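You operate a simulated robot arm through the tools that you are given. There is no shell and no other tool. Be economical: measure what you need, move in short steps, check, and stop when the job is done.

Carry out the task below with a simulated two-armed robot. There is one attempt and no reset: what you move stays moved.

Task
Soak up the spill with granules and sweep them into the dustpan.
Fine: cover all of it and wait till the granules turn dark; put the shaker and the brush back. Set down upright: granule shaker, red brush.

The check looks at the end state, three seconds after you hand in, the way a careful person would. Anything else that was tipped, shoved, dropped, spilled or broken makes it a failure. A push-on lid holds only when it is set on centred and level and pressed home; a screw cap is set on level and turned clockwise until tight.

Robot
Two 7-joint arms with fingered hands on one trunk that stands fixed in place. Base frame: the origin is at the foot of the trunk, x ahead of it, y to its left, z up; the work surface is at about z = 0.76. Lengths are in m, angles in degrees, forces in N, time in s.
The left shoulder is at [0.07, 0.132, 1.067], the right one opposite. With the tool pointing down near the work surface each hand reaches from about 0.34 to 0.62 m from the base axis, measured 20 degrees to its own side. Payload 2.3 kg a hand.
Tool frame (each hand has its own): the origin (TCP) lies between the finger pads and is the grasp point; the fingertips stand 0.025 m ahead of it; z points along the fingers, y is the line along which they close. The gripper opens to 0.088 m. The gripper's body begins 0.029 m behind the TCP. The gripper is a hand of 3 fingers: y runs from the thumb to the fingers, the wrist lies at [-0.013, -0.097, -0.162] in the tool frame.
Orientation is told as [roll, pitch, yaw] about the base's x, y, z axes, in that order, counted from this pose: with the fingers straight down and the wrist toward the robot, the tool's x, y and z point along [0, 1, 0], [1, 0, 0] and [0, 0, -1] of the base frame.

Tools
- The arms move only by the tool play_rows. It takes "left_plan", "right_plan" or both (then of equal length, played together; a hand with none holds still); each is text: rows parted by semicolons, each of 6 numbers parted by spaces: the shift along the base's x, y, z in m, then the turn, a rotation vector about the base's x, y, z in degrees. In form: x y z wx wy wz; .... A call has 1 to 8 rows; each row is the pose to reach, as a shift and turn from the pose commanded when the call began. Each row takes 0.2 s and may step no farther than 0.05 m and 8.6 degrees from the row before; otherwise, the whole call is refused. Where a pose cannot be reached the arm comes as near as it can. A force on the tool above 40 N (or 10 N above the force at the start of the call, whichever is more), or a blocked arm, ends the call early, and 0.2 s more pass. In this call time passes only in rows, and 0.2 s behind the last. It gives the time, the measured TCP pose, the force on the tool (base axes), the opening and the grip force at its end, in the units of the frame above (readings bear some noise), with the torque about the TCP (base axes, N m) and any sound that the robot's microphone picked up.
- Cameras (640 x 400 px; columns grow to the right, rows downward): "scene" is now at [0.1149, -0.0304, 1.3628]; the picture's right is [-0.43, -0.90, 0.00], its down [-0.73, 0.35, -0.59] and it looks along [0.53, -0.25, -0.81] (base axes); focal length 239 px, centre (320, 200). "left" rides on the left gripper at [-0.058, -0.085, -0.099] in its tool frame; the picture's right is [-0.67, -0.35, 0.66], its down [0.69, -0.63, 0.37] and it looks along [0.29, 0.69, 0.66] (tool axes); focal length 261 px, centre (320, 200). "right" rides on the right gripper at [0.058, -0.085, -0.099] in its tool frame; the picture's right is [-0.67, 0.35, -0.66], its down [-0.69, -0.63, 0.37] and it looks along [-0.28, 0.69, 0.66] (tool axes); focal length 261 px, centre (320, 200). There is no depth. A picture from a camera that has moved, and an enlarged one, comes with that camera's place and axes in the base frame and with its lens.
- camera(camera): a new picture of that camera. No time passes.
- lift_body(by): slides the trunk up (or, below 0, down) by that many m; the arms and the scene camera ride with it, the base frame stays. It gives what a move gives, with no picture.
- move_fingers(index, middle, thumb_bend, thumb_turn, hand): sets how far each is bent, from 0 (flat) to 1 (curled in); at 0.3 the hand is open as for a grip, at 0.7 the pads meet at the TCP. One left out holds its place. A second passes; each finger stops where it meets its share of the squeeze, and holds until it gets a number again. It is the only way to open and close the hand. It gives what a move gives, with no picture; readings hold the bend of each and the force on the fingers (four entries, about 0 where the hand has none), thumb and palm. thumb_turn goes from beside the hand (0) to across from the fingers (1), as for a grip.
- aim_head(pan, tilt): turns the head with the scene camera to pan (to the left, within 86 degrees either way) and tilt (down, from -29 to 69), counted from straight ahead of the robot. It gives what a move gives.
- close_up(camera, box): a new picture of the part [left, top, right, bottom] of that camera's present view, enlarged. No time passes.
- sign_off(): hands the job in; it is judged then, once.

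Work in short steps. Places have to be worked out from the pictures, the camera data and where the tool is seen: move nearer, look again, correct. Check each grasp and each placing, and mend what went wrong. You have 120 turns and 94 pictures in all, those below and enlarged ones among them. Open the grippers and draw the arms clear of the work before you hand the job in, unless the task says otherwise; then end with one line.

The tools are called after "Request:" as a command line: name --argument value ..., lists and objects as JSON in quotes. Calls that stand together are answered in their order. play_rows: Moves the arms, as the interface text tells. Its arguments: {"type":"object","properties":{"left_plan":{"type":"string"},"right_plan":{"type":"string"}},"required":[]} The other tools are called the same way: lift_body (by) slides the trunk up or down; move_fingers (index, middle, thumb_bend, thumb_turn, hand) moves the fingers one by one; aim_head (pan, tilt) turns the head that bears the scene camera; camera (camera) takes a picture; close_up (camera, box) takes an enlarged picture of a part of a camera's view; sign_off () hands the job in.

At the start:

```text
time: 0.0
left_position: [0.3528, 0.0103, 1.1508]
left_ee_rot: [0.0, 0.0, 0.1]
left_wrist_force: [0.1, 0.5, 0.2]
left_ft_torque: [-0.02, 0.01, 0.01]
left_grip_width: 0.0876
left_gripper_force: 0.1
left_shape: jaw
left_bend: [0.3, 0.3, 0.3, 0.98]
left_finger forces: [0.0, 0.0, 0.0, 0.1, 0.0, 0.1]
right_position: [0.3301, -0.2762, 1.0675]
right_ee_rot: [0.0, -0.1, 0.0]
right_wrist_force: [-0.3, 0.3, 0.1]
right_ft_torque: [-0.01, 0.02, 0.01]
right_grip_width: 0.0878
right_gripper_force: 0.0
right_shape: jaw
right_bend: [0.3, 0.3, 0.3, 0.98]
right_finger forces: [0.1, 0.0, 0.0, 0.1, 0.1, 0.1]
trunk travel left (down, up): [-0.625, 0.215]
head pan, tilt: [-25.4, 53.8]
```

scene: 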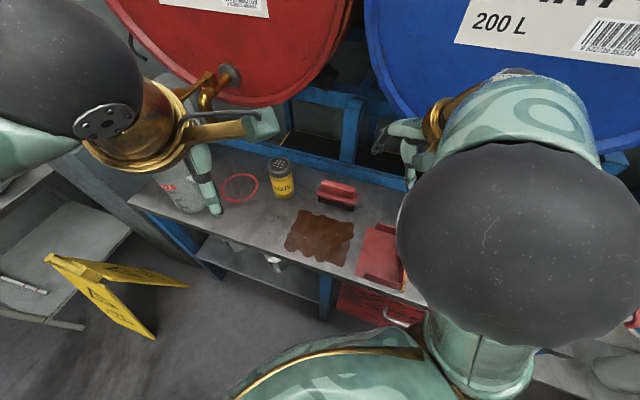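
right: 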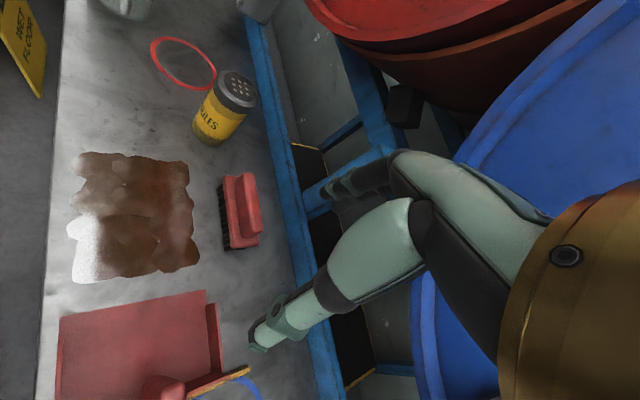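
left: 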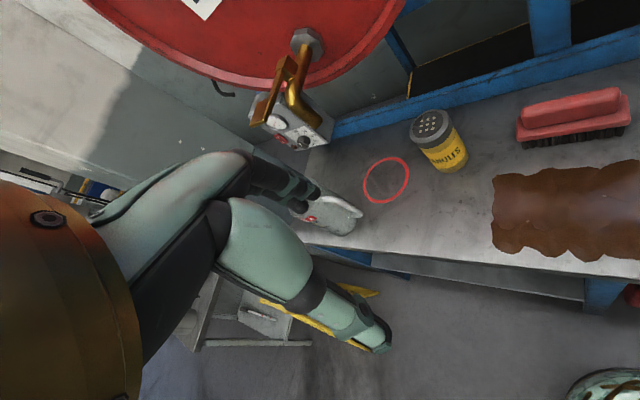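

I'll look closer at the work area before moving anything.

Request:
close_up --camera "scene" --box '[200, 140, 440, 320]'

Request:
close_up --camera "right" --box '[20, 0, 320, 400]'

```text
2.22 times, centred on (320, 230) of scene
camera zoom: at [0.1149, -0.0304, 1.3628], right [-0.43, -0.9, 0.0], down [-0.73, 0.35, -0.59], along [0.53, -0.25, -0.81], focal length 531 px, centre (320, 133)
```

zoom: 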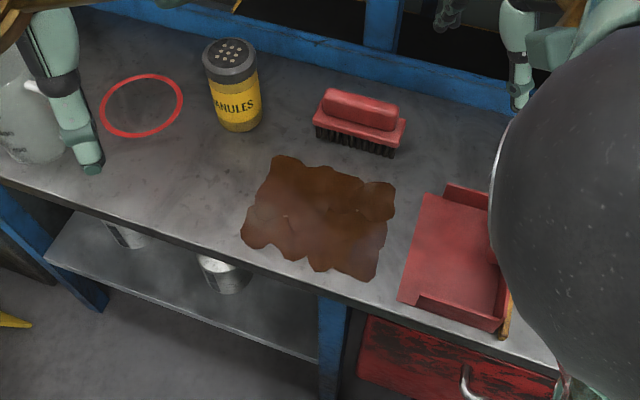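

```text
1.00 times, centred on (170, 200) of right (not enlarged: the box is as wide or as high as the picture)
camera zoom: at [0.2456, -0.2176, 1.1676], right [0.35, -0.67, 0.66], down [-0.63, -0.69, -0.37], along [0.69, -0.28, -0.66], focal length 261 px, centre (470, 200)
```

zoom: 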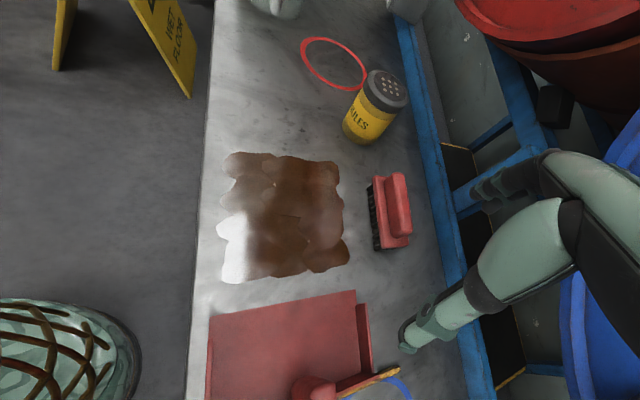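

Working from both views, the table runs diagonally: along a=(.707,.707), inward b=(.707,-.707). The shaker is at about (.585,-.13), the spill's centre at (.39,-.165), the brush at (.48,-.267), and the pan's lip centre at (.31,-.25). I plan to use the left hand for the shaker and the right for the brush, so I start turning the left hand to a horizontal side grasp in free space.

Request:
play_rows --left_plan "0.012 -0.004 -0.006 -7.33 -3.04 3.04; 0.025 -0.008 -0.012 -14.66 -6.08 6.08; 0.037 -0.012 -0.018 -21.99 -9.12 9.12; 0.05 -0.015 -0.025 -29.32 -12.16 12.16; 0.062 -0.019 -0.031 -36.65 -15.2 15.2; 0.075 -0.023 -0.037 -43.98 -18.24 18.24; 0.088 -0.027 -0.044 -51.31 -21.28 21.28; 0.1 -0.03 -0.05 -58.64 -24.32 24.32" --right_plan "0 -0.01 0 0 0 0; 0 -0.02 0 0 0 0; 0 -0.03 0 0 0 0; 0 -0.04 0 0 0 0; 0 -0.05 0 0 0 0; 0 -0.06 0 0 0 0; 0 -0.07 0 0 0 0; 0 -0.08 0 0 0 0"

```text
time: 1.8
left_position: [0.4542, -0.0212, 1.099]
left_ee_rot: [-62.6, -7.9, 32.1]
left_wrist_force: [0.0, -0.6, 0.1]
left_ft_torque: [0.01, -0.04, -0.02]
left_grip_width: 0.0882
left_gripper_force: 0.1
left_shape: jaw
left_bend: [0.3, 0.3, 0.3, 0.98]
left_finger forces: [0.1, 0.1, 0.1, 0.0, 0.1, 0.0]
right_position: [0.333, -0.3566, 1.0679]
right_ee_rot: [0.0, 0.1, 0.1]
right_wrist_force: [-0.3, 0.1, -0.1]
right_ft_torque: [-0.01, 0.0, -0.01]
right_grip_width: 0.0875
right_gripper_force: 0.0
right_shape: jaw
right_bend: [0.3, 0.3, 0.3, 0.98]
right_finger forces: [0.0, 0.0, 0.0, 0.0, 0.1, 0.0]
trunk travel left (down, up): [-0.625, 0.215]
head pan, tilt: [-25.4, 53.8]
```

That was reached cleanly. I finish the turn to horizontal, with the fingers along b.

Request:
play_rows --left_plan "0.01 -0.005 -0.01 -6.56 -2.72 2.72; 0.02 -0.01 -0.02 -13.12 -5.44 5.44; 0.03 -0.015 -0.03 -19.68 -8.16 8.16; 0.04 -0.02 -0.04 -26.24 -10.88 10.88"

Request:
camera --camera "scene"

Request:
camera --camera "left"

```text
time: 2.8
left_position: [0.4933, -0.0396, 1.059]
left_ee_rot: [-90.0, 0.0, 45.1]
left_wrist_force: [-0.1, -0.3, 0.5]
left_ft_torque: [-0.01, 0.01, 0.01]
left_grip_width: 0.0877
left_gripper_force: 0.0
left_shape: jaw
left_bend: [0.3, 0.3, 0.3, 0.98]
left_finger forces: [0.0, 0.0, 0.1, 0.0, 0.0, 0.0]
right_position: [0.3312, -0.3563, 1.0684]
right_ee_rot: [0.0, 0.1, 0.0]
right_wrist_force: [-1.3, 0.1, -0.9]
right_ft_torque: [0.02, -0.02, 0.02]
right_grip_width: 0.0875
right_gripper_force: 0.0
right_shape: jaw
right_bend: [0.3, 0.3, 0.3, 0.98]
right_finger forces: [0.0, 0.0, 0.0, 0.0, 0.1, 0.0]
trunk travel left (down, up): [-0.625, 0.215]
head pan, tilt: [-25.4, 53.8]
```

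```text
88 pictures are left
camera scene: at [0.1159, -0.0312, 1.3627], right [-0.43, -0.9, 0.0], down [-0.73, 0.35, -0.59], along [0.53, -0.25, -0.81], focal length 239 px, centre (320, 200)
```

scene: 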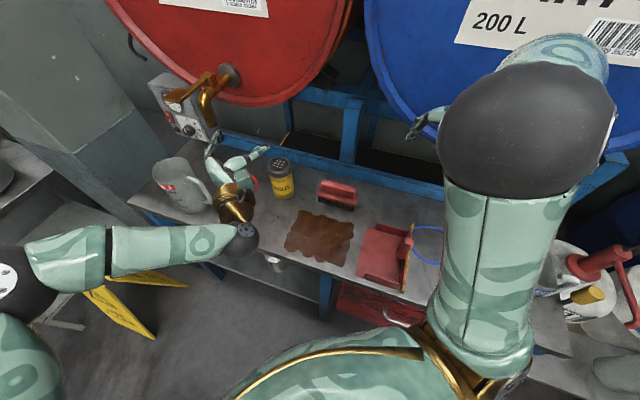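

```text
87 pictures are left
camera left: at [0.3624, -0.0293, 1.118], right [0.22, -0.71, 0.67], down [-0.19, -0.7, -0.68], along [0.96, 0.03, -0.29], focal length 261 px, centre (320, 200)
```

left: 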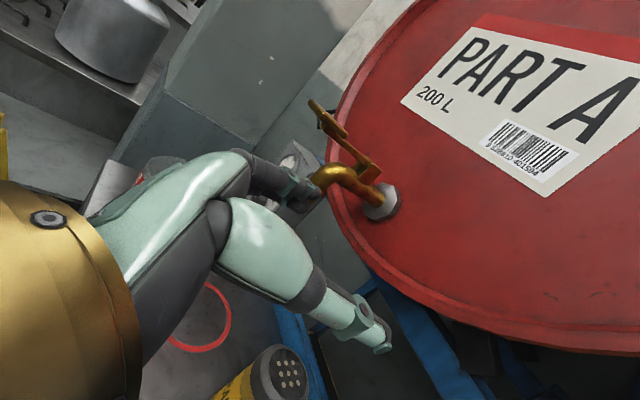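

Horizontal grasp pose achieved. Before I grasp, I test in free air whether the wrist can roll about the finger axis far enough to invert the shaker.

Request:
play_rows --left_plan "0 0 0 -6 6 0; 0 0 0 -12 12 0; 0 0 0 -18 18 0; 0 0 0 -24 24 0; 0 0 0 -30 30 0; 0 0 0 -36 36 0; 0 0 0 -42 42 0; 0 0 0 -48 48 0"

```text
time: 4.6
left_position: [0.4933, -0.0393, 1.0598]
left_ee_rot: [-89.9, 68.1, 45.2]
left_wrist_force: [0.1, 0.0, -0.2]
left_ft_torque: [0.01, -0.01, 0.04]
left_grip_width: 0.0875
left_gripper_force: 0.0
left_shape: jaw
left_bend: [0.3, 0.3, 0.3, 0.98]
left_finger forces: [0.0, 0.0, 0.1, 0.0, 0.0, 0.1]
right_position: [0.3305, -0.3556, 1.0675]
right_ee_rot: [-0.1, 0.0, 0.0]
right_wrist_force: [-0.5, 0.6, 0.3]
right_ft_torque: [0.06, -0.03, 0.0]
right_grip_width: 0.0876
right_gripper_force: 0.0
right_shape: jaw
right_bend: [0.3, 0.3, 0.3, 0.98]
right_finger forces: [0.1, 0.0, 0.0, 0.0, 0.0, 0.0]
trunk travel left (down, up): [-0.625, 0.215]
head pan, tilt: [-25.4, 53.8]
```

It follows that well, so I keep rolling the same way.

Request:
play_rows --left_plan "0 0 0 -6 6 0; 0 0 0 -12 12 0; 0 0 0 -18 18 0; 0 0 0 -24 24 0; 0 0 0 -30 30 0; 0 0 0 -36 36 0; 0 0 0 -42 42 0; 0 0 0 -48 48 0"

```text
time: 6.4
left_position: [0.4923, -0.0407, 1.061]
left_ee_rot: [90.1, 44.0, -135.0]
left_wrist_force: [-0.2, -0.8, 0.5]
left_ft_torque: [-0.02, 0.01, -0.02]
left_grip_width: 0.0876
left_gripper_force: 0.1
left_shape: jaw
left_bend: [0.3, 0.3, 0.3, 0.98]
left_finger forces: [0.0, 0.1, 0.0, 0.1, 0.0, 0.0]
right_position: [0.3317, -0.3559, 1.0679]
right_ee_rot: [0.0, 0.0, 0.1]
right_wrist_force: [-0.4, 0.6, 0.0]
right_ft_torque: [-0.01, 0.0, 0.0]
right_grip_width: 0.0879
right_gripper_force: 0.1
right_shape: jaw
right_bend: [0.3, 0.3, 0.3, 0.98]
right_finger forces: [0.0, 0.0, 0.0, 0.0, 0.0, 0.1]
trunk travel left (down, up): [-0.625, 0.215]
head pan, tilt: [-25.4, 53.8]
```

136° is reached. Now I continue to full inversion while moving above the spill centre, to test reach there with the hand empty.

Request:
play_rows --left_plan "-0.013 -0.016 -0.01 -3.9 3.9 0; -0.025 -0.031 -0.02 -7.8 7.8 0; -0.038 -0.047 -0.03 -11.7 11.7 0; -0.05 -0.062 -0.04 -15.6 15.6 0; -0.063 -0.078 -0.05 -19.5 19.5 0; -0.075 -0.094 -0.06 -23.4 23.4 0; -0.088 -0.11 -0.07 -27.3 27.3 0; -0.1 -0.125 -0.08 -31.1 31.1 0"

Request:
camera --camera "scene"

```text
time: 8.2
left_position: [0.3927, -0.1662, 0.979]
left_ee_rot: [90.0, 0.1, -135.0]
left_wrist_force: [0.2, -0.1, -0.4]
left_ft_torque: [-0.03, 0.0, -0.01]
left_grip_width: 0.0877
left_gripper_force: 0.0
left_shape: jaw
left_bend: [0.3, 0.3, 0.3, 0.98]
left_finger forces: [0.1, 0.0, 0.0, 0.0, 0.0, 0.0]
right_position: [0.3309, -0.3561, 1.0676]
right_ee_rot: [0.0, 0.0, 0.0]
right_wrist_force: [0.0, -0.4, -0.1]
right_ft_torque: [0.02, -0.01, 0.01]
right_grip_width: 0.0876
right_gripper_force: 0.1
right_shape: jaw
right_bend: [0.3, 0.3, 0.3, 0.98]
right_finger forces: [0.1, 0.1, 0.1, 0.1, 0.0, 0.0]
trunk travel left (down, up): [-0.625, 0.215]
head pan, tilt: [-25.4, 53.8]
```

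```text
86 pictures are left
camera scene: at [0.1149, -0.031, 1.3628], right [-0.43, -0.9, 0.0], down [-0.73, 0.35, -0.59], along [0.53, -0.25, -0.81], focal length 239 px, centre (320, 200)
```

scene: 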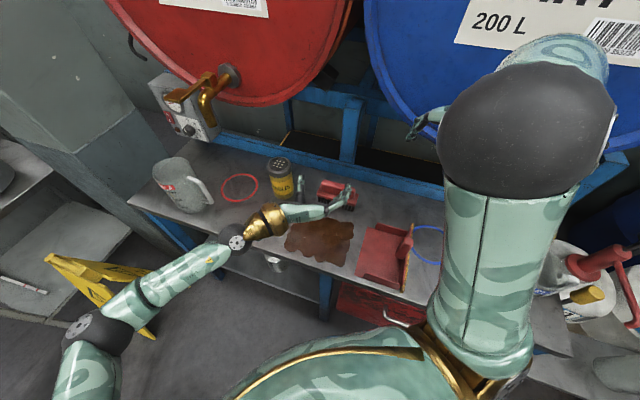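

Fully inverted over the spill is reachable. I roll back the same way to the grasp pose, ending short of the shaker on its front side.

Request:
play_rows --left_plan "0.013 0.016 0.01 6 -6 0; 0.025 0.031 0.02 12 -12 0; 0.038 0.047 0.03 18 -18 0; 0.05 0.062 0.04 24 -24 0; 0.063 0.078 0.05 30 -30 0; 0.075 0.094 0.06 36 -36 0; 0.088 0.11 0.07 42 -42 0; 0.1 0.125 0.08 48 -48 0"

Request:
play_rows --left_plan "0 0 0 6 -6 0; 0 0 0 12 -12 0; 0 0 0 18 -18 0; 0 0 0 24 -24 0; 0 0 0 30 -30 0; 0 0 0 36 -36 0; 0 0 0 42 -42 0; 0 0 0 48 -48 0"

Request:
play_rows --left_plan "0 0 -0.02 6 -6 0; 0 0 -0.05 12 -12 0; 0 0 -0.08 18 -18 0; 0 0 -0.11 24 -24 0; 0 0 -0.14 31.1 -31.1 0"

Request:
camera --camera "left"

Request:
camera --camera "scene"

```text
time: 10.0
left_position: [0.4914, -0.0392, 1.0589]
left_ee_rot: [90.0, 68.2, -135.1]
left_wrist_force: [0.3, 0.1, -0.3]
left_ft_torque: [0.01, -0.01, 0.0]
left_grip_width: 0.0877
left_gripper_force: 0.1
left_shape: jaw
left_bend: [0.3, 0.3, 0.3, 0.98]
left_finger forces: [0.1, 0.0, 0.1, 0.0, 0.1, 0.0]
right_position: [0.331, -0.3561, 1.0684]
right_ee_rot: [0.0, 0.0, 0.0]
right_wrist_force: [-0.6, 0.8, 0.2]
right_ft_torque: [-0.02, 0.04, -0.01]
right_grip_width: 0.0874
right_gripper_force: 0.0
right_shape: jaw
right_bend: [0.3, 0.3, 0.3, 0.98]
right_finger forces: [0.1, 0.0, 0.1, 0.1, 0.1, 0.0]
trunk travel left (down, up): [-0.625, 0.215]
head pan, tilt: [-25.4, 53.8]
```

```text
time: 11.8
left_position: [0.4936, -0.0402, 1.059]
left_ee_rot: [-89.9, 43.8, 45.1]
left_wrist_force: [-0.3, -0.7, 0.2]
left_ft_torque: [0.01, 0.02, -0.02]
left_grip_width: 0.0878
left_gripper_force: 0.0
left_shape: jaw
left_bend: [0.3, 0.3, 0.3, 0.98]
left_finger forces: [0.0, 0.1, 0.1, 0.0, 0.1, 0.1]
right_position: [0.3308, -0.3565, 1.0671]
right_ee_rot: [0.1, 0.0, 0.0]
right_wrist_force: [0.9, 0.2, -0.3]
right_ft_torque: [0.02, 0.0, -0.02]
right_grip_width: 0.0874
right_gripper_force: 0.0
right_shape: jaw
right_bend: [0.3, 0.3, 0.3, 0.98]
right_finger forces: [0.0, 0.0, 0.0, 0.0, 0.0, 0.0]
trunk travel left (down, up): [-0.625, 0.215]
head pan, tilt: [-25.4, 53.8]
```

```text
refused: row 5 steps farther than a row can; nothing moved
```

```text
85 pictures are left
camera left: at [0.4067, 0.016, 1.1615], right [0.62, -0.31, 0.72], down [-0.4, -0.92, -0.06], along [0.68, -0.25, -0.69], focal length 261 px, centre (320, 200)
```

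left: 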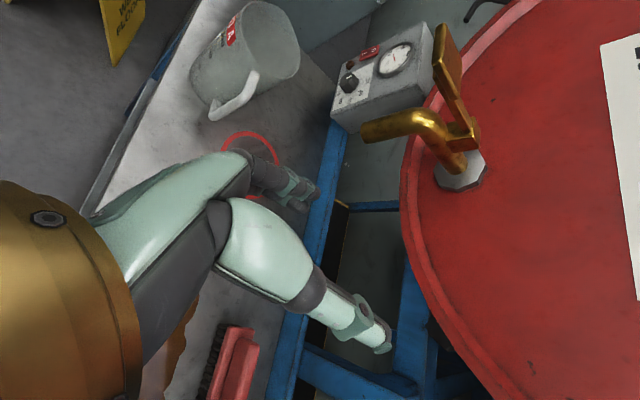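

```text
84 pictures are left
camera scene: at [0.1149, -0.0309, 1.3628], right [-0.43, -0.9, 0.0], down [-0.73, 0.35, -0.59], along [0.53, -0.25, -0.81], focal length 239 px, centre (320, 200)
```

scene: 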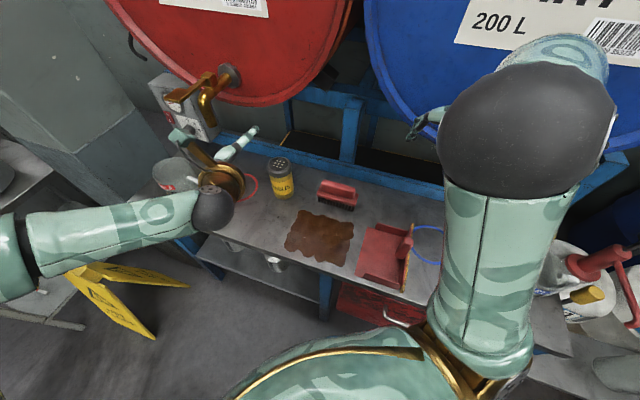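

I redo the last segment with smaller steps: finish the roll and descend to z≈.85, still in front of the shaker.

Request:
play_rows --left_plan "0 0 -0.035 5.18 -5.18 0; 0 0 -0.07 10.36 -10.36 0; 0 0 -0.105 15.54 -15.54 0; 0 0 -0.14 20.72 -20.72 0; 0 0 -0.175 25.9 -25.9 0; 0 0 -0.21 31.1 -31.1 0"

Request:
camera --camera "left"

Request:
close_up --camera "scene" --box '[180, 100, 360, 220]'

```text
time: 13.2
left_position: [0.4961, -0.04, 0.8505]
left_ee_rot: [-89.8, -0.1, 45.1]
left_wrist_force: [0.1, -0.2, -0.2]
left_ft_torque: [-0.03, 0.0, 0.01]
left_grip_width: 0.0876
left_gripper_force: 0.1
left_shape: jaw
left_bend: [0.3, 0.3, 0.3, 0.98]
left_finger forces: [0.0, 0.0, 0.0, 0.0, 0.0, 0.0]
right_position: [0.3314, -0.3552, 1.0691]
right_ee_rot: [0.0, -0.1, 0.0]
right_wrist_force: [0.6, 0.3, -0.6]
right_ft_torque: [-0.02, 0.0, -0.02]
right_grip_width: 0.0877
right_gripper_force: 0.0
right_shape: jaw
right_bend: [0.3, 0.3, 0.3, 0.98]
right_finger forces: [0.0, 0.1, 0.0, 0.0, 0.0, 0.1]
trunk travel left (down, up): [-0.625, 0.215]
head pan, tilt: [-25.4, 53.8]
```

```text
83 pictures are left
camera left: at [0.3625, -0.0285, 0.9089], right [0.22, -0.71, 0.67], down [-0.19, -0.7, -0.69], along [0.96, 0.02, -0.28], focal length 261 px, centre (320, 200)
```

left: 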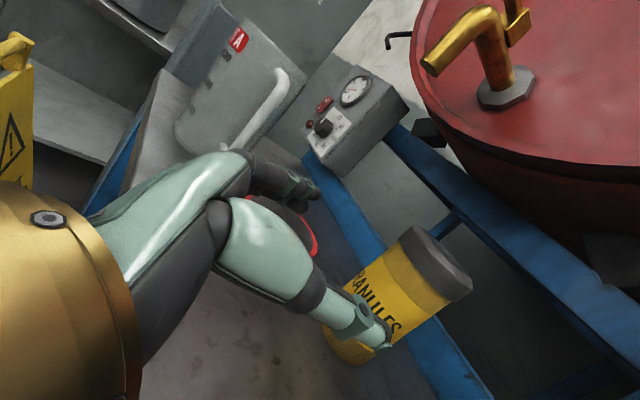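

```text
3.33 times, centred on (270, 160) of scene
camera zoom: at [0.1153, -0.0307, 1.3628], right [-0.43, -0.9, 0.0], down [-0.73, 0.35, -0.59], along [0.53, -0.25, -0.81], focal length 797 px, centre (487, 333)
```

zoom: 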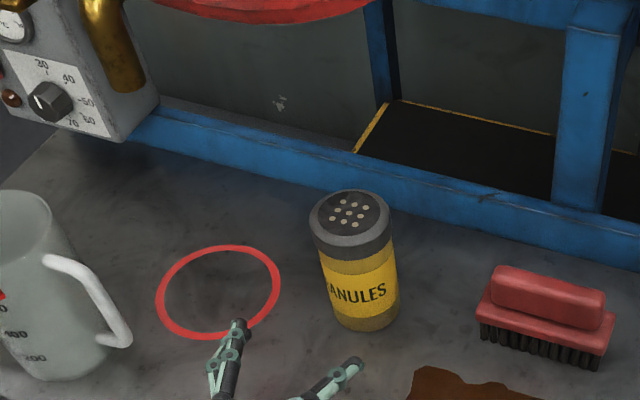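

Shaker axis comes out at (.589,-.129), height .125, about .062 across. I lower to z≈.825 and close about half the distance along b, then check alignment.

Request:
play_rows --left_plan "0.002 0.002 -0.025 0 0 0; 0.02 -0.016 -0.025 0 0 0; 0.038 -0.034 -0.025 0 0 0; 0.052 -0.048 -0.025 0 0 0"

Request:
camera --camera "left"

Request:
close_up --camera "scene" --box '[180, 100, 360, 220]'

```text
time: 14.2
left_position: [0.538, -0.0804, 0.8235]
left_ee_rot: [-89.8, 0.1, 45.0]
left_wrist_force: [0.7, 0.1, 0.3]
left_ft_torque: [-0.01, 0.01, 0.02]
left_grip_width: 0.0875
left_gripper_force: 0.0
left_shape: jaw
left_bend: [0.3, 0.3, 0.3, 0.98]
left_finger forces: [0.0, 0.0, 0.0, 0.0, 0.0, 0.0]
left hand out of reach, approached as far as the arm can: row 4
right_position: [0.3322, -0.356, 1.0688]
right_ee_rot: [0.0, 0.0, -0.1]
right_wrist_force: [-0.7, -0.7, -0.4]
right_ft_torque: [0.0, -0.04, -0.01]
right_grip_width: 0.0878
right_gripper_force: 0.0
right_shape: jaw
right_bend: [0.3, 0.3, 0.3, 0.98]
right_finger forces: [0.0, 0.0, 0.0, 0.0, 0.0, 0.1]
trunk travel left (down, up): [-0.625, 0.215]
head pan, tilt: [-25.4, 53.8]
```

```text
81 pictures are left
camera left: at [0.4065, -0.0699, 0.8836], right [0.22, -0.71, 0.67], down [-0.19, -0.7, -0.69], along [0.96, 0.02, -0.29], focal length 261 px, centre (320, 200)
```

left: 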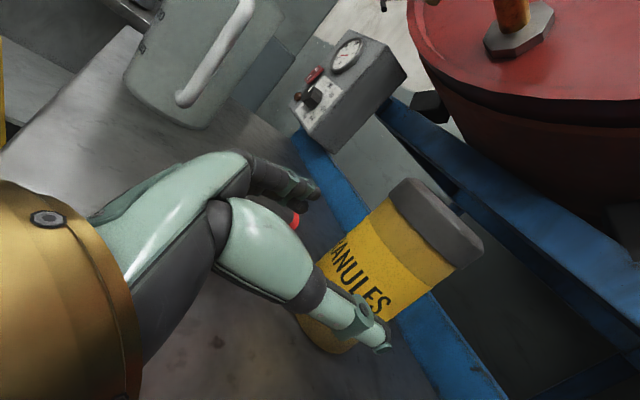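

```text
3.33 times, centred on (270, 160) of scene
camera zoom: at [0.1148, -0.0303, 1.3628], right [-0.43, -0.9, 0.0], down [-0.73, 0.35, -0.59], along [0.53, -0.25, -0.81], focal length 797 px, centre (487, 333)
```

zoom: 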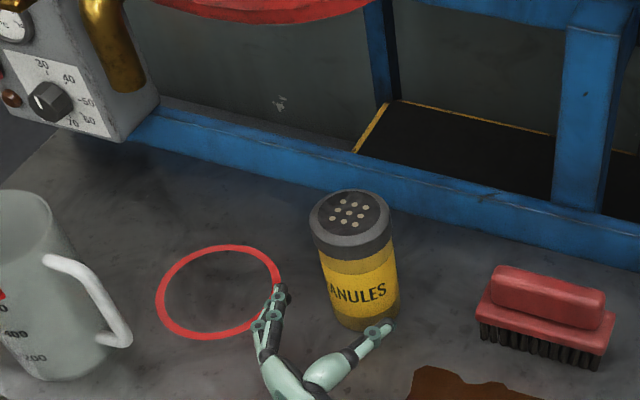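

Fingers are level and straddle the shaker, but the arm ran out of reach here. I back off and up, then lower the trunk so the forearm lies flatter.

Request:
play_rows --left_plan "-0.02 0.02 0 0 0 0; -0.04 0.04 0.02 0 0 0; -0.04 0.04 0.06 0 0 0; -0.04 0.04 0.1 0 0 0; -0.04 0.04 0.14 0 0 0; -0.04 0.04 0.18 0 0 0" --right_plan "0 0 0.01 0 0 0; 0 0 0.03 0 0 0; 0 0 0.05 0 0 0; 0 0 0.07 0 0 0; 0 0 0.09 0 0 0; 0 0 0.11 0 0 0"

Request:
lift_body --by -0.17

Request:
camera --camera "scene"

```text
time: 15.6
left_position: [0.4963, -0.0384, 1.0056]
left_ee_rot: [-89.9, 0.1, 45.0]
left_wrist_force: [-0.2, -0.7, 0.8]
left_ft_torque: [-0.01, -0.01, -0.04]
left_grip_width: 0.0877
left_gripper_force: 0.2
left_shape: jaw
left_bend: [0.3, 0.3, 0.3, 0.98]
left_finger forces: [0.0, 0.0, 0.1, 0.0, 0.0, 0.0]
right_position: [0.3323, -0.3563, 1.1786]
right_ee_rot: [0.0, 0.0, -0.1]
right_wrist_force: [-0.3, -0.2, 0.1]
right_ft_torque: [0.01, -0.03, -0.02]
right_grip_width: 0.0876
right_gripper_force: 0.0
right_shape: jaw
right_bend: [0.3, 0.3, 0.3, 0.98]
right_finger forces: [0.1, 0.0, 0.0, 0.0, 0.1, 0.0]
trunk travel left (down, up): [-0.625, 0.215]
head pan, tilt: [-25.4, 53.8]
```

```text
time: 17.5
left_position: [0.4961, -0.0385, 0.8357]
left_ee_rot: [-89.8, 0.0, 45.0]
left_wrist_force: [0.5, 1.1, -0.2]
left_ft_torque: [-0.01, -0.01, 0.03]
left_grip_width: 0.0877
left_gripper_force: 0.0
left_shape: jaw
left_bend: [0.3, 0.3, 0.3, 0.98]
left_finger forces: [0.0, 0.0, 0.0, 0.0, 0.1, 0.1]
right_position: [0.3327, -0.3561, 1.0073]
right_ee_rot: [-0.1, 0.0, 0.0]
right_wrist_force: [0.0, -0.4, -0.1]
right_ft_torque: [0.0, 0.01, 0.01]
right_grip_width: 0.0879
right_gripper_force: 0.1
right_shape: jaw
right_bend: [0.3, 0.3, 0.3, 0.98]
right_finger forces: [0.1, 0.0, 0.0, 0.1, 0.0, 0.1]
trunk travel left (down, up): [-0.455, 0.385]
head pan, tilt: [-25.4, 53.8]
```

```text
79 pictures are left
camera scene: at [0.1148, -0.0304, 1.1928], right [-0.43, -0.9, 0.0], down [-0.73, 0.35, -0.59], along [0.53, -0.25, -0.81], focal length 239 px, centre (320, 200)
```

scene: 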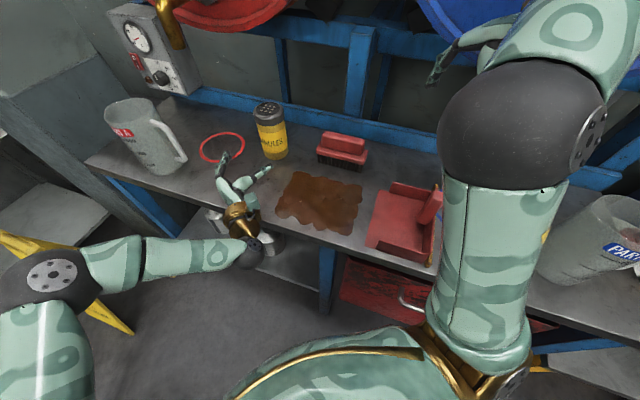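

Now approach again along b toward the shaker at grip height, checking before the final part.

Request:
play_rows --left_plan "0.015 -0.013 -0.01 0 0 0; 0.031 -0.029 -0.01 0 0 0; 0.046 -0.044 -0.01 0 0 0; 0.061 -0.059 -0.01 0 0 0"

Request:
close_up --camera "scene" --box '[190, 80, 340, 200]'

```text
time: 18.5
left_position: [0.5583, -0.0988, 0.8255]
left_ee_rot: [-89.9, 0.1, 45.0]
left_wrist_force: [0.2, -0.4, 0.4]
left_ft_torque: [0.01, -0.01, 0.0]
left_grip_width: 0.0881
left_gripper_force: 0.1
left_shape: jaw
left_bend: [0.3, 0.3, 0.3, 0.98]
left_finger forces: [0.0, 0.1, 0.0, 0.1, 0.0, 0.1]
right_position: [0.333, -0.3574, 1.0077]
right_ee_rot: [0.0, 0.1, 0.0]
right_wrist_force: [-0.5, -0.9, -0.3]
right_ft_torque: [0.0, -0.04, 0.0]
right_grip_width: 0.0875
right_gripper_force: 0.1
right_shape: jaw
right_bend: [0.3, 0.3, 0.3, 0.98]
right_finger forces: [0.1, 0.1, 0.0, 0.0, 0.0, 0.0]
trunk travel left (down, up): [-0.455, 0.385]
head pan, tilt: [-25.4, 53.8]
```

```text
3.33 times, centred on (265, 140) of scene
camera zoom: at [0.1151, -0.031, 1.1928], right [-0.43, -0.9, 0.0], down [-0.73, 0.35, -0.59], along [0.53, -0.25, -0.81], focal length 797 px, centre (503, 400)
```

zoom: 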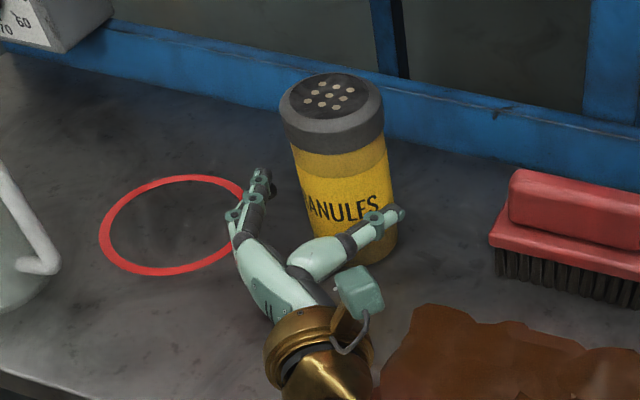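

Thumb and fingers straddle the shaker evenly with about 1 cm on each side. I move the last ~3.3 cm along b and then close.

Request:
play_rows --left_plan "0.008 -0.008 0 0 0 0; 0.016 -0.016 0 0 0 0; 0.024 -0.024 0 0 0 0"

Request:
close_up --camera "scene" --box '[190, 80, 340, 200]'

```text
time: 19.3
left_position: [0.5809, -0.123, 0.8237]
left_ee_rot: [-90.0, -0.1, 45.1]
left_wrist_force: [-0.6, 0.1, -0.8]
left_ft_torque: [0.01, 0.01, 0.0]
left_grip_width: 0.0878
left_gripper_force: 0.0
left_shape: jaw
left_bend: [0.3, 0.3, 0.3, 0.98]
left_finger forces: [0.0, 0.1, 0.0, 0.0, 0.0, 0.0]
right_position: [0.3311, -0.3562, 1.0072]
right_ee_rot: [0.1, 0.0, 0.0]
right_wrist_force: [-0.2, -0.3, -0.6]
right_ft_torque: [0.02, 0.04, 0.03]
right_grip_width: 0.0876
right_gripper_force: 0.0
right_shape: jaw
right_bend: [0.3, 0.3, 0.3, 0.98]
right_finger forces: [0.0, 0.0, 0.0, 0.0, 0.1, 0.0]
trunk travel left (down, up): [-0.455, 0.385]
head pan, tilt: [-25.4, 53.8]
```

```text
3.33 times, centred on (265, 140) of scene
camera zoom: at [0.115, -0.0308, 1.1928], right [-0.43, -0.9, 0.0], down [-0.73, 0.35, -0.59], along [0.53, -0.25, -0.81], focal length 797 px, centre (503, 400)
```

zoom: 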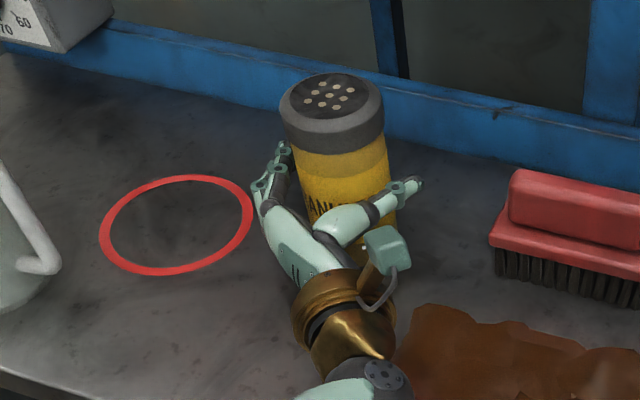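

The shaker hasn't moved and is straddled. I close the fingers on it.

Request:
move_fingers --hand "left" --index 0.6 --middle 0.6 --thumb_bend 0.6

Request:
close_up --camera "scene" --box '[190, 80, 340, 200]'

```text
time: 20.3
left_position: [0.5818, -0.1232, 0.8235]
left_ee_rot: [-90.0, 0.1, 45.1]
left_wrist_force: [0.6, 0.4, 0.0]
left_ft_torque: [0.06, -0.09, 0.02]
left_grip_width: 0.0571
left_gripper_force: 18.0
left_shape: fingers
left_bend: [0.46, 0.51, 0.43, 0.97]
left_finger forces: [10.5, 7.5, 0.0, 0.0, 17.7, 0.1]
right_position: [0.3327, -0.3563, 1.0072]
right_ee_rot: [0.1, 0.0, 0.1]
right_wrist_force: [0.1, 0.5, -0.5]
right_ft_torque: [0.03, -0.03, 0.02]
right_grip_width: 0.0877
right_gripper_force: 0.1
right_shape: jaw
right_bend: [0.3, 0.3, 0.3, 0.98]
right_finger forces: [0.0, 0.0, 0.0, 0.0, 0.0, 0.0]
trunk travel left (down, up): [-0.455, 0.385]
head pan, tilt: [-25.4, 53.8]
```

```text
3.33 times, centred on (265, 140) of scene
camera zoom: at [0.1153, -0.0304, 1.1927], right [-0.43, -0.9, 0.0], down [-0.73, 0.35, -0.59], along [0.53, -0.25, -0.81], focal length 797 px, centre (503, 400)
```

zoom: 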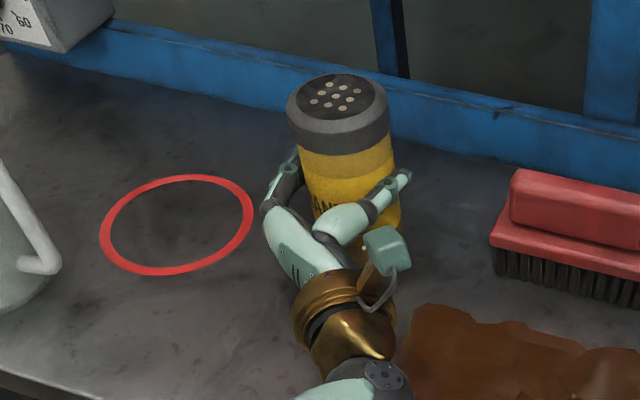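

Firm grip (18 N). I lift slightly to check the hold, then ride the trunk back up.

Request:
play_rows --left_plan "0 0 0.015 0 0 0; 0 0 0.03 0 0 0; 0 0 0.045 0 0 0"

Request:
close_up --camera "scene" --box '[190, 50, 340, 200]'

```text
time: 21.1
left_position: [0.5814, -0.1237, 0.8692]
left_ee_rot: [-89.7, 0.1, 45.0]
left_wrist_force: [-0.1, 0.0, -2.2]
left_ft_torque: [0.03, 0.01, 0.02]
left_grip_width: 0.0569
left_gripper_force: 17.2
left_shape: fingers
left_bend: [0.47, 0.51, 0.43, 0.97]
left_finger forces: [10.4, 7.1, 0.0, 0.1, 17.9, 0.0]
right_position: [0.333, -0.3573, 1.0076]
right_ee_rot: [0.0, 0.0, 0.0]
right_wrist_force: [0.5, -0.6, -0.8]
right_ft_torque: [0.03, 0.01, 0.02]
right_grip_width: 0.0877
right_gripper_force: 0.0
right_shape: jaw
right_bend: [0.3, 0.3, 0.3, 0.98]
right_finger forces: [0.1, 0.1, 0.0, 0.0, 0.1, 0.0]
trunk travel left (down, up): [-0.455, 0.385]
head pan, tilt: [-25.4, 53.8]
```

```text
2.67 times, centred on (265, 125) of scene
camera zoom: at [0.1156, -0.0307, 1.1927], right [-0.43, -0.9, 0.0], down [-0.73, 0.35, -0.59], along [0.53, -0.25, -0.81], focal length 638 px, centre (467, 400)
```

zoom: 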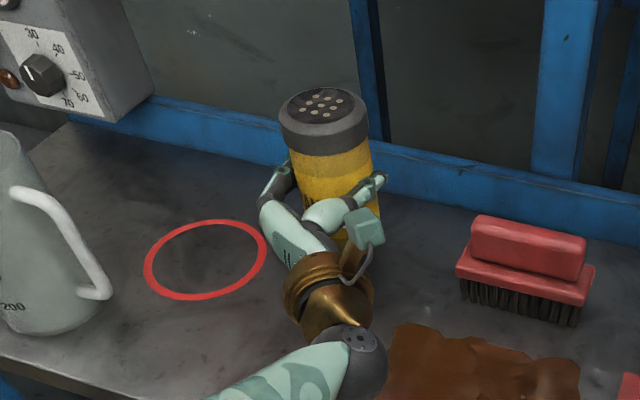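

Hold is firm. I pull back from under the drum along -b before the trunk goes up.

Request:
play_rows --left_plan "-0.02 0.02 0.01 0 0 0; -0.04 0.04 0.02 0 0 0; -0.06 0.06 0.03 0 0 0; -0.08 0.07 0.04 0 0 0"

Request:
lift_body --by 0.17

```text
time: 22.1
left_position: [0.5015, -0.0504, 0.9114]
left_ee_rot: [-90.1, 0.1, 45.0]
left_wrist_force: [-0.4, -0.1, -3.6]
left_ft_torque: [0.04, -0.01, 0.0]
left_grip_width: 0.0567
left_gripper_force: 17.1
left_shape: fingers
left_bend: [0.47, 0.51, 0.43, 0.97]
left_finger forces: [10.3, 7.1, 0.0, 0.0, 17.8, 0.0]
right_position: [0.333, -0.3552, 1.0073]
right_ee_rot: [0.0, 0.0, 0.0]
right_wrist_force: [-0.4, -0.1, 0.7]
right_ft_torque: [-0.01, -0.04, 0.0]
right_grip_width: 0.0874
right_gripper_force: 0.0
right_shape: jaw
right_bend: [0.3, 0.3, 0.3, 0.98]
right_finger forces: [0.0, 0.0, 0.0, 0.0, 0.0, 0.0]
trunk travel left (down, up): [-0.455, 0.385]
head pan, tilt: [-25.4, 53.8]
```

```text
time: 24.0
left_position: [0.5019, -0.0512, 1.081]
left_ee_rot: [-89.8, 0.1, 45.0]
left_wrist_force: [-0.1, -0.6, -3.1]
left_ft_torque: [0.01, 0.03, 0.02]
left_grip_width: 0.0566
left_gripper_force: 17.6
left_shape: fingers
left_bend: [0.47, 0.51, 0.43, 0.97]
left_finger forces: [10.3, 7.2, 0.1, 0.0, 17.8, 0.0]
right_position: [0.3331, -0.3567, 1.1769]
right_ee_rot: [0.0, 0.1, 0.0]
right_wrist_force: [0.2, 0.1, -0.1]
right_ft_torque: [-0.05, 0.01, -0.01]
right_grip_width: 0.0875
right_gripper_force: 0.1
right_shape: jaw
right_bend: [0.3, 0.3, 0.3, 0.98]
right_finger forces: [0.0, 0.1, 0.0, 0.0, 0.0, 0.0]
trunk travel left (down, up): [-0.625, 0.215]
head pan, tilt: [-25.4, 53.8]
```

Next I roll 68° (still short of pouring) while moving above the spill centre.

Request:
play_rows --left_plan "-0.014 -0.014 -0.01 -6 6 0; -0.028 -0.028 -0.02 -12 12 0; -0.042 -0.042 -0.03 -18 18 0; -0.056 -0.056 -0.04 -24 24 0; -0.07 -0.07 -0.05 -30 30 0; -0.084 -0.084 -0.06 -36 36 0; -0.098 -0.099 -0.07 -42 42 0; -0.112 -0.114 -0.08 -48 48 0"

Request:
camera --camera "scene"

```text
time: 25.8
left_position: [0.39, -0.1655, 1.0011]
left_ee_rot: [-89.7, 68.0, 45.4]
left_wrist_force: [0.3, 0.3, -3.5]
left_ft_torque: [0.0, 0.01, 0.0]
left_grip_width: 0.0565
left_gripper_force: 17.8
left_shape: fingers
left_bend: [0.47, 0.51, 0.44, 0.97]
left_finger forces: [11.5, 7.4, 0.0, 0.0, 16.4, 0.0]
right_position: [0.3331, -0.3565, 1.1777]
right_ee_rot: [-0.1, 0.1, 0.0]
right_wrist_force: [-1.0, -0.4, 0.4]
right_ft_torque: [0.0, -0.01, 0.05]
right_grip_width: 0.0879
right_gripper_force: 0.1
right_shape: jaw
right_bend: [0.3, 0.3, 0.3, 0.98]
right_finger forces: [0.1, 0.0, 0.0, 0.0, 0.1, 0.1]
trunk travel left (down, up): [-0.625, 0.215]
head pan, tilt: [-25.4, 53.8]
```

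```text
74 pictures are left
camera scene: at [0.1156, -0.0313, 1.3627], right [-0.43, -0.9, 0.0], down [-0.73, 0.35, -0.59], along [0.53, -0.25, -0.81], focal length 239 px, centre (320, 200)
```

scene: 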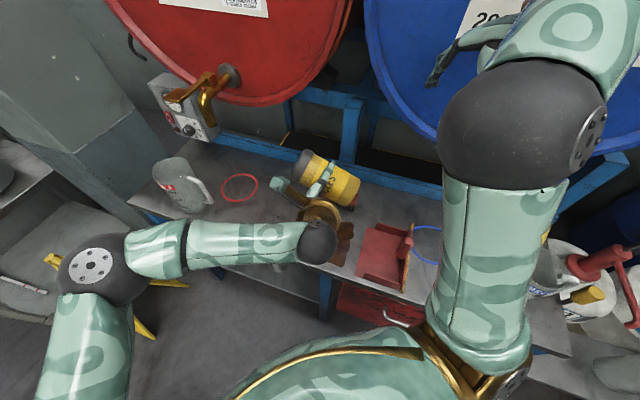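

I roll on to 136° while lowering to about z=.92, keeping the lid above the spill, and check whether granules fall.

Request:
play_rows --left_plan "0 0 -0.01 -6 6 0; -0.002 -0.002 -0.02 -12 12 0; -0.004 -0.004 -0.03 -18 18 0; -0.006 -0.006 -0.04 -24 24 0; -0.008 -0.008 -0.05 -30 30 0; -0.01 -0.01 -0.06 -36 36 0; -0.012 -0.012 -0.07 -42 42 0; -0.014 -0.014 -0.08 -48 48 0"

Request:
close_up --camera "scene" --box '[230, 130, 430, 290]'

```text
time: 27.6
left_position: [0.3765, -0.1801, 0.9186]
left_ee_rot: [90.0, 44.2, -135.0]
left_wrist_force: [0.3, -0.7, -3.5]
left_ft_torque: [0.01, 0.03, 0.0]
left_grip_width: 0.0568
left_gripper_force: 17.0
left_shape: fingers
left_bend: [0.47, 0.51, 0.44, 0.96]
left_finger forces: [11.2, 7.0, 0.0, 0.1, 16.3, 0.1]
right_position: [0.3317, -0.3566, 1.1763]
right_ee_rot: [0.0, 0.1, 0.0]
right_wrist_force: [-0.6, -0.1, 1.1]
right_ft_torque: [0.02, -0.02, 0.01]
right_grip_width: 0.0878
right_gripper_force: 0.0
right_shape: jaw
right_bend: [0.3, 0.3, 0.3, 0.98]
right_finger forces: [0.1, 0.0, 0.0, 0.0, 0.0, 0.1]
trunk travel left (down, up): [-0.625, 0.215]
head pan, tilt: [-25.4, 53.8]
```

```text
2.50 times, centred on (330, 210) of scene
camera zoom: at [0.1158, -0.0306, 1.3627], right [-0.43, -0.9, 0.0], down [-0.73, 0.35, -0.59], along [0.53, -0.25, -0.81], focal length 598 px, centre (295, 175)
```

zoom: 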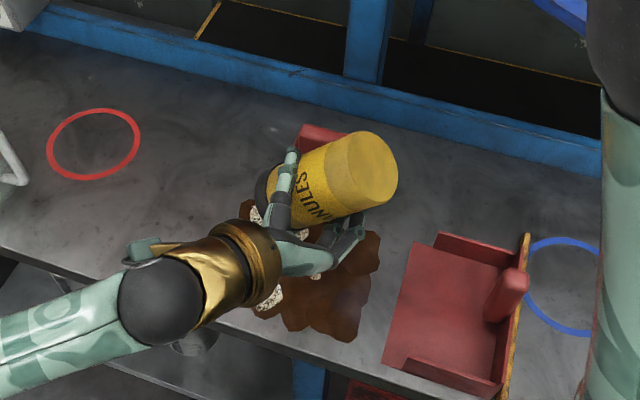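

Granules pour already at this tilt. I keep the tilt and raster the lid over the left half of the spill.

Request:
play_rows --left_plan "0.035 0.007 0 0 0 0; 0.057 0 0 0 0 0; 0.028 0.028 0 0 0 0; 0.0035 0.053 0 0 0 0; -0.025 0.025 0 0 0 0; 0 0 0 0 0 0; 0.028 -0.028 0 0 0 0; 0.0035 -0.053 0 0 0 0"

Request:
close_up --camera "scene" --box '[230, 130, 430, 290]'

```text
time: 29.4
left_position: [0.3764, -0.2332, 0.9219]
left_ee_rot: [89.9, 44.2, -135.1]
left_wrist_force: [0.2, 0.1, -2.8]
left_ft_torque: [0.02, 0.04, -0.01]
left_grip_width: 0.0561
left_gripper_force: 16.9
left_shape: fingers
left_bend: [0.47, 0.52, 0.44, 0.95]
left_finger forces: [10.5, 7.1, 0.1, 0.0, 15.4, 0.0]
right_position: [0.3306, -0.3573, 1.1769]
right_ee_rot: [0.1, 0.0, 0.0]
right_wrist_force: [0.0, 0.2, -0.2]
right_ft_torque: [-0.02, -0.01, -0.02]
right_grip_width: 0.0875
right_gripper_force: 0.1
right_shape: jaw
right_bend: [0.3, 0.3, 0.3, 0.98]
right_finger forces: [0.0, 0.0, 0.0, 0.0, 0.1, 0.0]
trunk travel left (down, up): [-0.625, 0.215]
head pan, tilt: [-25.4, 53.8]
```

```text
2.50 times, centred on (330, 210) of scene
camera zoom: at [0.114, -0.0323, 1.3628], right [-0.43, -0.9, 0.0], down [-0.73, 0.35, -0.59], along [0.53, -0.25, -0.81], focal length 598 px, centre (295, 175)
```

zoom: 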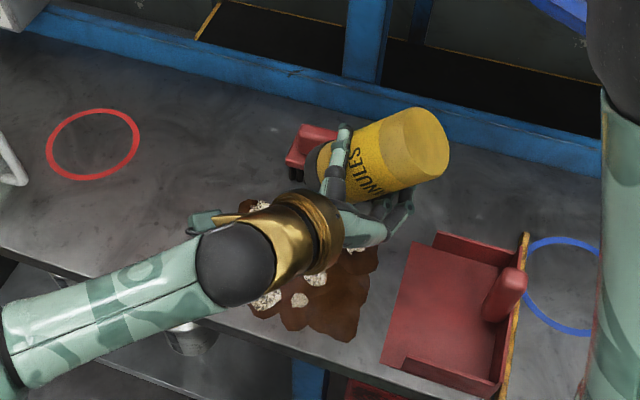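

I continue the raster over the right half of the spill.

Request:
play_rows --left_plan "-0.028 0.028 0 0 0 0; -0.053 0.053 0 0 0 0; -0.081 0.025 0 0 0 0; -0.0565 0 0 0 0 0; -0.028 -0.028 0 0 0 0; -0.042 -0.042 0 0 0 0; -0.071 -0.014 0 0 0 0; -0.095 0.0107 0 0 0 0"

Request:
close_up --camera "scene" --box '[230, 130, 430, 290]'

```text
time: 31.2
left_position: [0.2835, -0.2218, 0.9209]
left_ee_rot: [89.9, 44.0, -135.0]
left_wrist_force: [-0.4, -0.2, -3.8]
left_ft_torque: [0.0, 0.05, 0.01]
left_grip_width: 0.0557
left_gripper_force: 16.0
left_shape: fingers
left_bend: [0.47, 0.52, 0.45, 0.95]
left_finger forces: [10.4, 6.9, 0.0, 0.0, 15.1, 0.1]
right_position: [0.3322, -0.3563, 1.1777]
right_ee_rot: [0.0, 0.0, 0.2]
right_wrist_force: [-0.1, -0.2, -0.4]
right_ft_torque: [-0.02, -0.02, -0.04]
right_grip_width: 0.0876
right_gripper_force: 0.0
right_shape: jaw
right_bend: [0.3, 0.3, 0.3, 0.98]
right_finger forces: [0.0, 0.1, 0.0, 0.1, 0.1, 0.0]
trunk travel left (down, up): [-0.625, 0.215]
head pan, tilt: [-25.4, 53.8]
```

```text
2.50 times, centred on (330, 210) of scene
camera zoom: at [0.115, -0.0301, 1.3628], right [-0.43, -0.9, 0.0], down [-0.73, 0.35, -0.59], along [0.53, -0.25, -0.81], focal length 598 px, centre (295, 175)
```

zoom: 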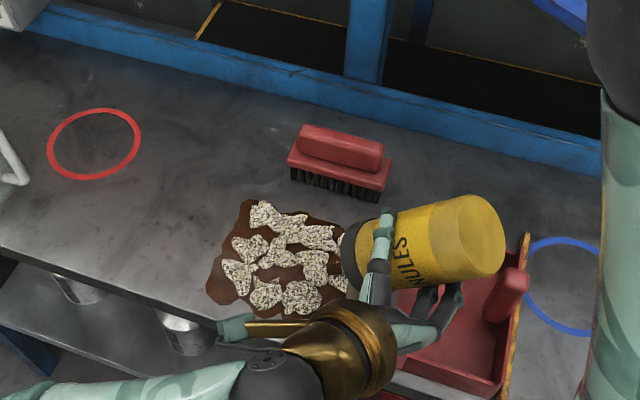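

Clumps land right under the lid and only on the spill. I now fill the front edge and the left edge.

Request:
play_rows --left_plan "0 0.027 0 0 0 0; 0.0226 0.0537 0 0 0 0; 0.0495 0.0764 0 0 0 0; 0.0757 0.0997 0 0 0 0; 0.104 0.121 0 0 0 0; 0.132 0.0997 0 0 0 0; 0.1534 0.0785 0 0 0 0; 0.178 0.0537 0 0 0 0"

Request:
close_up --camera "scene" --box '[230, 130, 430, 290]'

```text
time: 33.0
left_position: [0.4616, -0.1707, 0.9209]
left_ee_rot: [89.8, 44.4, -135.0]
left_wrist_force: [-0.2, -0.8, -2.9]
left_ft_torque: [0.04, 0.08, 0.03]
left_grip_width: 0.0553
left_gripper_force: 15.8
left_shape: fingers
left_bend: [0.47, 0.52, 0.45, 0.95]
left_finger forces: [10.2, 6.7, 0.1, 0.0, 14.6, 0.0]
right_position: [0.332, -0.3586, 1.1763]
right_ee_rot: [0.2, 0.1, 0.0]
right_wrist_force: [-1.0, -0.1, -0.1]
right_ft_torque: [0.04, 0.02, 0.01]
right_grip_width: 0.0876
right_gripper_force: 0.1
right_shape: jaw
right_bend: [0.3, 0.3, 0.3, 0.98]
right_finger forces: [0.1, 0.1, 0.0, 0.0, 0.1, 0.0]
trunk travel left (down, up): [-0.625, 0.215]
head pan, tilt: [-25.4, 53.8]
```

```text
2.50 times, centred on (330, 210) of scene
camera zoom: at [0.1156, -0.0336, 1.3626], right [-0.43, -0.9, 0.0], down [-0.73, 0.35, -0.59], along [0.53, -0.25, -0.81], focal length 598 px, centre (295, 175)
```

zoom: 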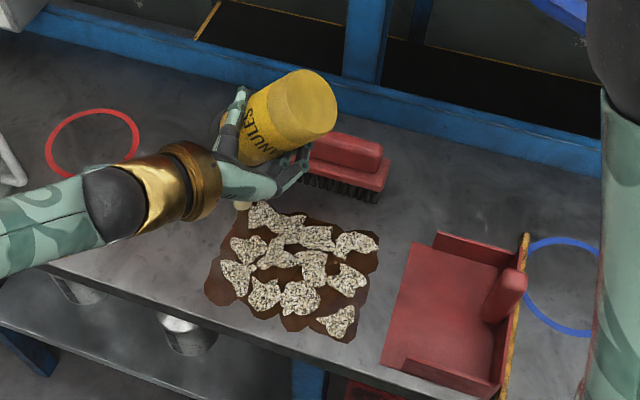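

The clumps form a complete 4×3 grid over the spill, and more pouring in the same cells adds nothing visible. I roll the shaker back upright, keeping the lid over the spill.

Request:
play_rows --left_plan "-0.025 -0.005 0.01 6 -6 0; -0.05 -0.01 0.02 12 -12 0; -0.05 -0.01 0.03 18 -18 0; -0.05 -0.01 0.04 24 -24 0; -0.05 -0.01 0.05 30 -30 0; -0.05 -0.01 0.06 36 -36 0; -0.05 -0.01 0.07 42 -42 0; -0.05 -0.01 0.08 48 -48 0"

Request:
play_rows --left_plan "0.012 0.015 0.01 6 -6 0; 0.024 0.03 0.02 12 -12 0; 0.036 0.045 0.03 18 -18 0; 0.048 0.06 0.04 24 -24 0; 0.06 0.075 0.05 30 -30 0; 0.07 0.09 0.06 36 -36 0; 0.08 0.105 0.07 42 -42 0; 0.09 0.12 0.08 48 -48 0"

Request:
camera --camera "scene"

```text
time: 34.8
left_position: [0.4118, -0.1791, 1.0004]
left_ee_rot: [-89.7, 67.8, 45.3]
left_wrist_force: [0.2, 0.2, -2.2]
left_ft_torque: [0.05, 0.01, -0.03]
left_grip_width: 0.0546
left_gripper_force: 16.0
left_shape: fingers
left_bend: [0.47, 0.52, 0.45, 0.96]
left_finger forces: [10.2, 7.5, 0.0, 0.0, 14.5, 0.0]
right_position: [0.3326, -0.3566, 1.1777]
right_ee_rot: [0.0, 0.1, 0.1]
right_wrist_force: [-0.1, 0.4, 0.0]
right_ft_torque: [0.03, 0.02, -0.01]
right_grip_width: 0.0877
right_gripper_force: 0.1
right_shape: jaw
right_bend: [0.3, 0.3, 0.3, 0.98]
right_finger forces: [0.0, 0.1, 0.1, 0.1, 0.1, 0.0]
trunk travel left (down, up): [-0.625, 0.215]
head pan, tilt: [-25.4, 53.8]
```

```text
time: 36.6
left_position: [0.502, -0.0587, 1.0781]
left_ee_rot: [-89.8, 0.0, 45.0]
left_wrist_force: [-0.1, 0.4, -2.8]
left_ft_torque: [0.01, -0.01, -0.01]
left_grip_width: 0.0542
left_gripper_force: 16.8
left_shape: fingers
left_bend: [0.47, 0.52, 0.45, 0.97]
left_finger forces: [9.7, 6.9, 0.1, 0.0, 16.5, 0.0]
right_position: [0.3335, -0.3552, 1.1772]
right_ee_rot: [0.0, 0.1, -0.1]
right_wrist_force: [0.5, 1.0, -0.4]
right_ft_torque: [0.04, -0.02, -0.01]
right_grip_width: 0.0876
right_gripper_force: 0.0
right_shape: jaw
right_bend: [0.3, 0.3, 0.3, 0.98]
right_finger forces: [0.1, 0.1, 0.0, 0.0, 0.0, 0.0]
trunk travel left (down, up): [-0.625, 0.215]
head pan, tilt: [-25.4, 53.8]
```

```text
69 pictures are left
camera scene: at [0.1161, -0.03, 1.3627], right [-0.43, -0.9, 0.0], down [-0.73, 0.35, -0.59], along [0.53, -0.25, -0.81], focal length 239 px, centre (320, 200)
```

scene: 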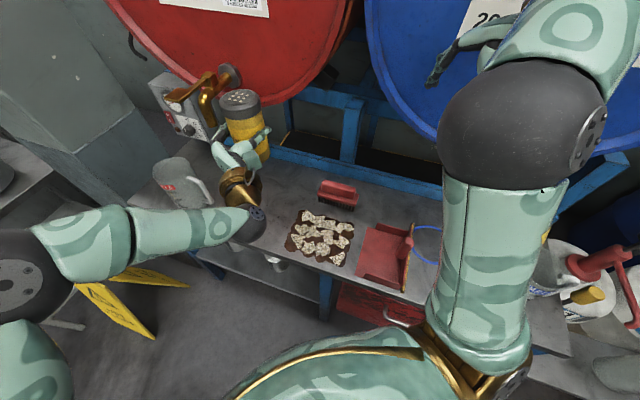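

The shaker is upright again. Before setting it down I check the coverage without the arm in the way.

Request:
close_up --camera "scene" --box '[270, 195, 370, 275]'

Request:
close_up --camera "left" --box '[300, 150, 640, 400]'

```text
5.00 times, centred on (320, 235) of scene
camera zoom: at [0.1161, -0.03, 1.3627], right [-0.43, -0.9, 0.0], down [-0.73, 0.35, -0.59], along [0.53, -0.25, -0.81], focal length 1195 px, centre (320, 25)
```

zoom: 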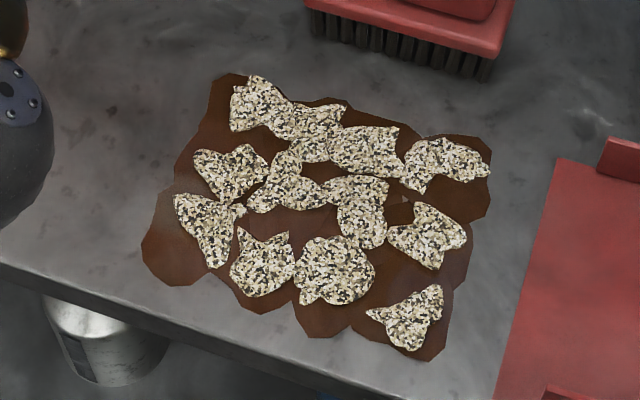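

```text
1.60 times, centred on (470, 275) of left
camera zoom: at [0.3707, -0.0468, 1.1376], right [0.22, -0.71, 0.67], down [-0.19, -0.7, -0.69], along [0.96, 0.02, -0.29], focal length 417 px, centre (80, 80)
```

zoom: 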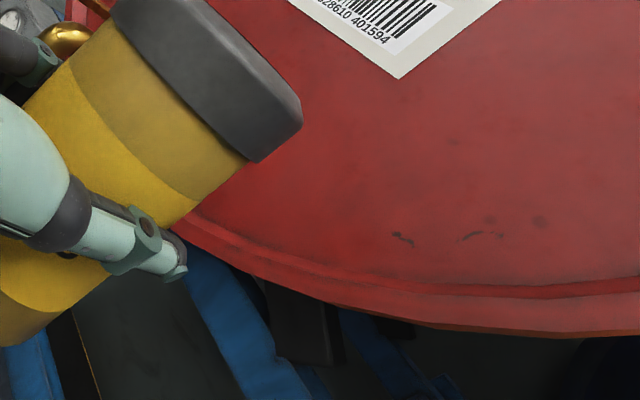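

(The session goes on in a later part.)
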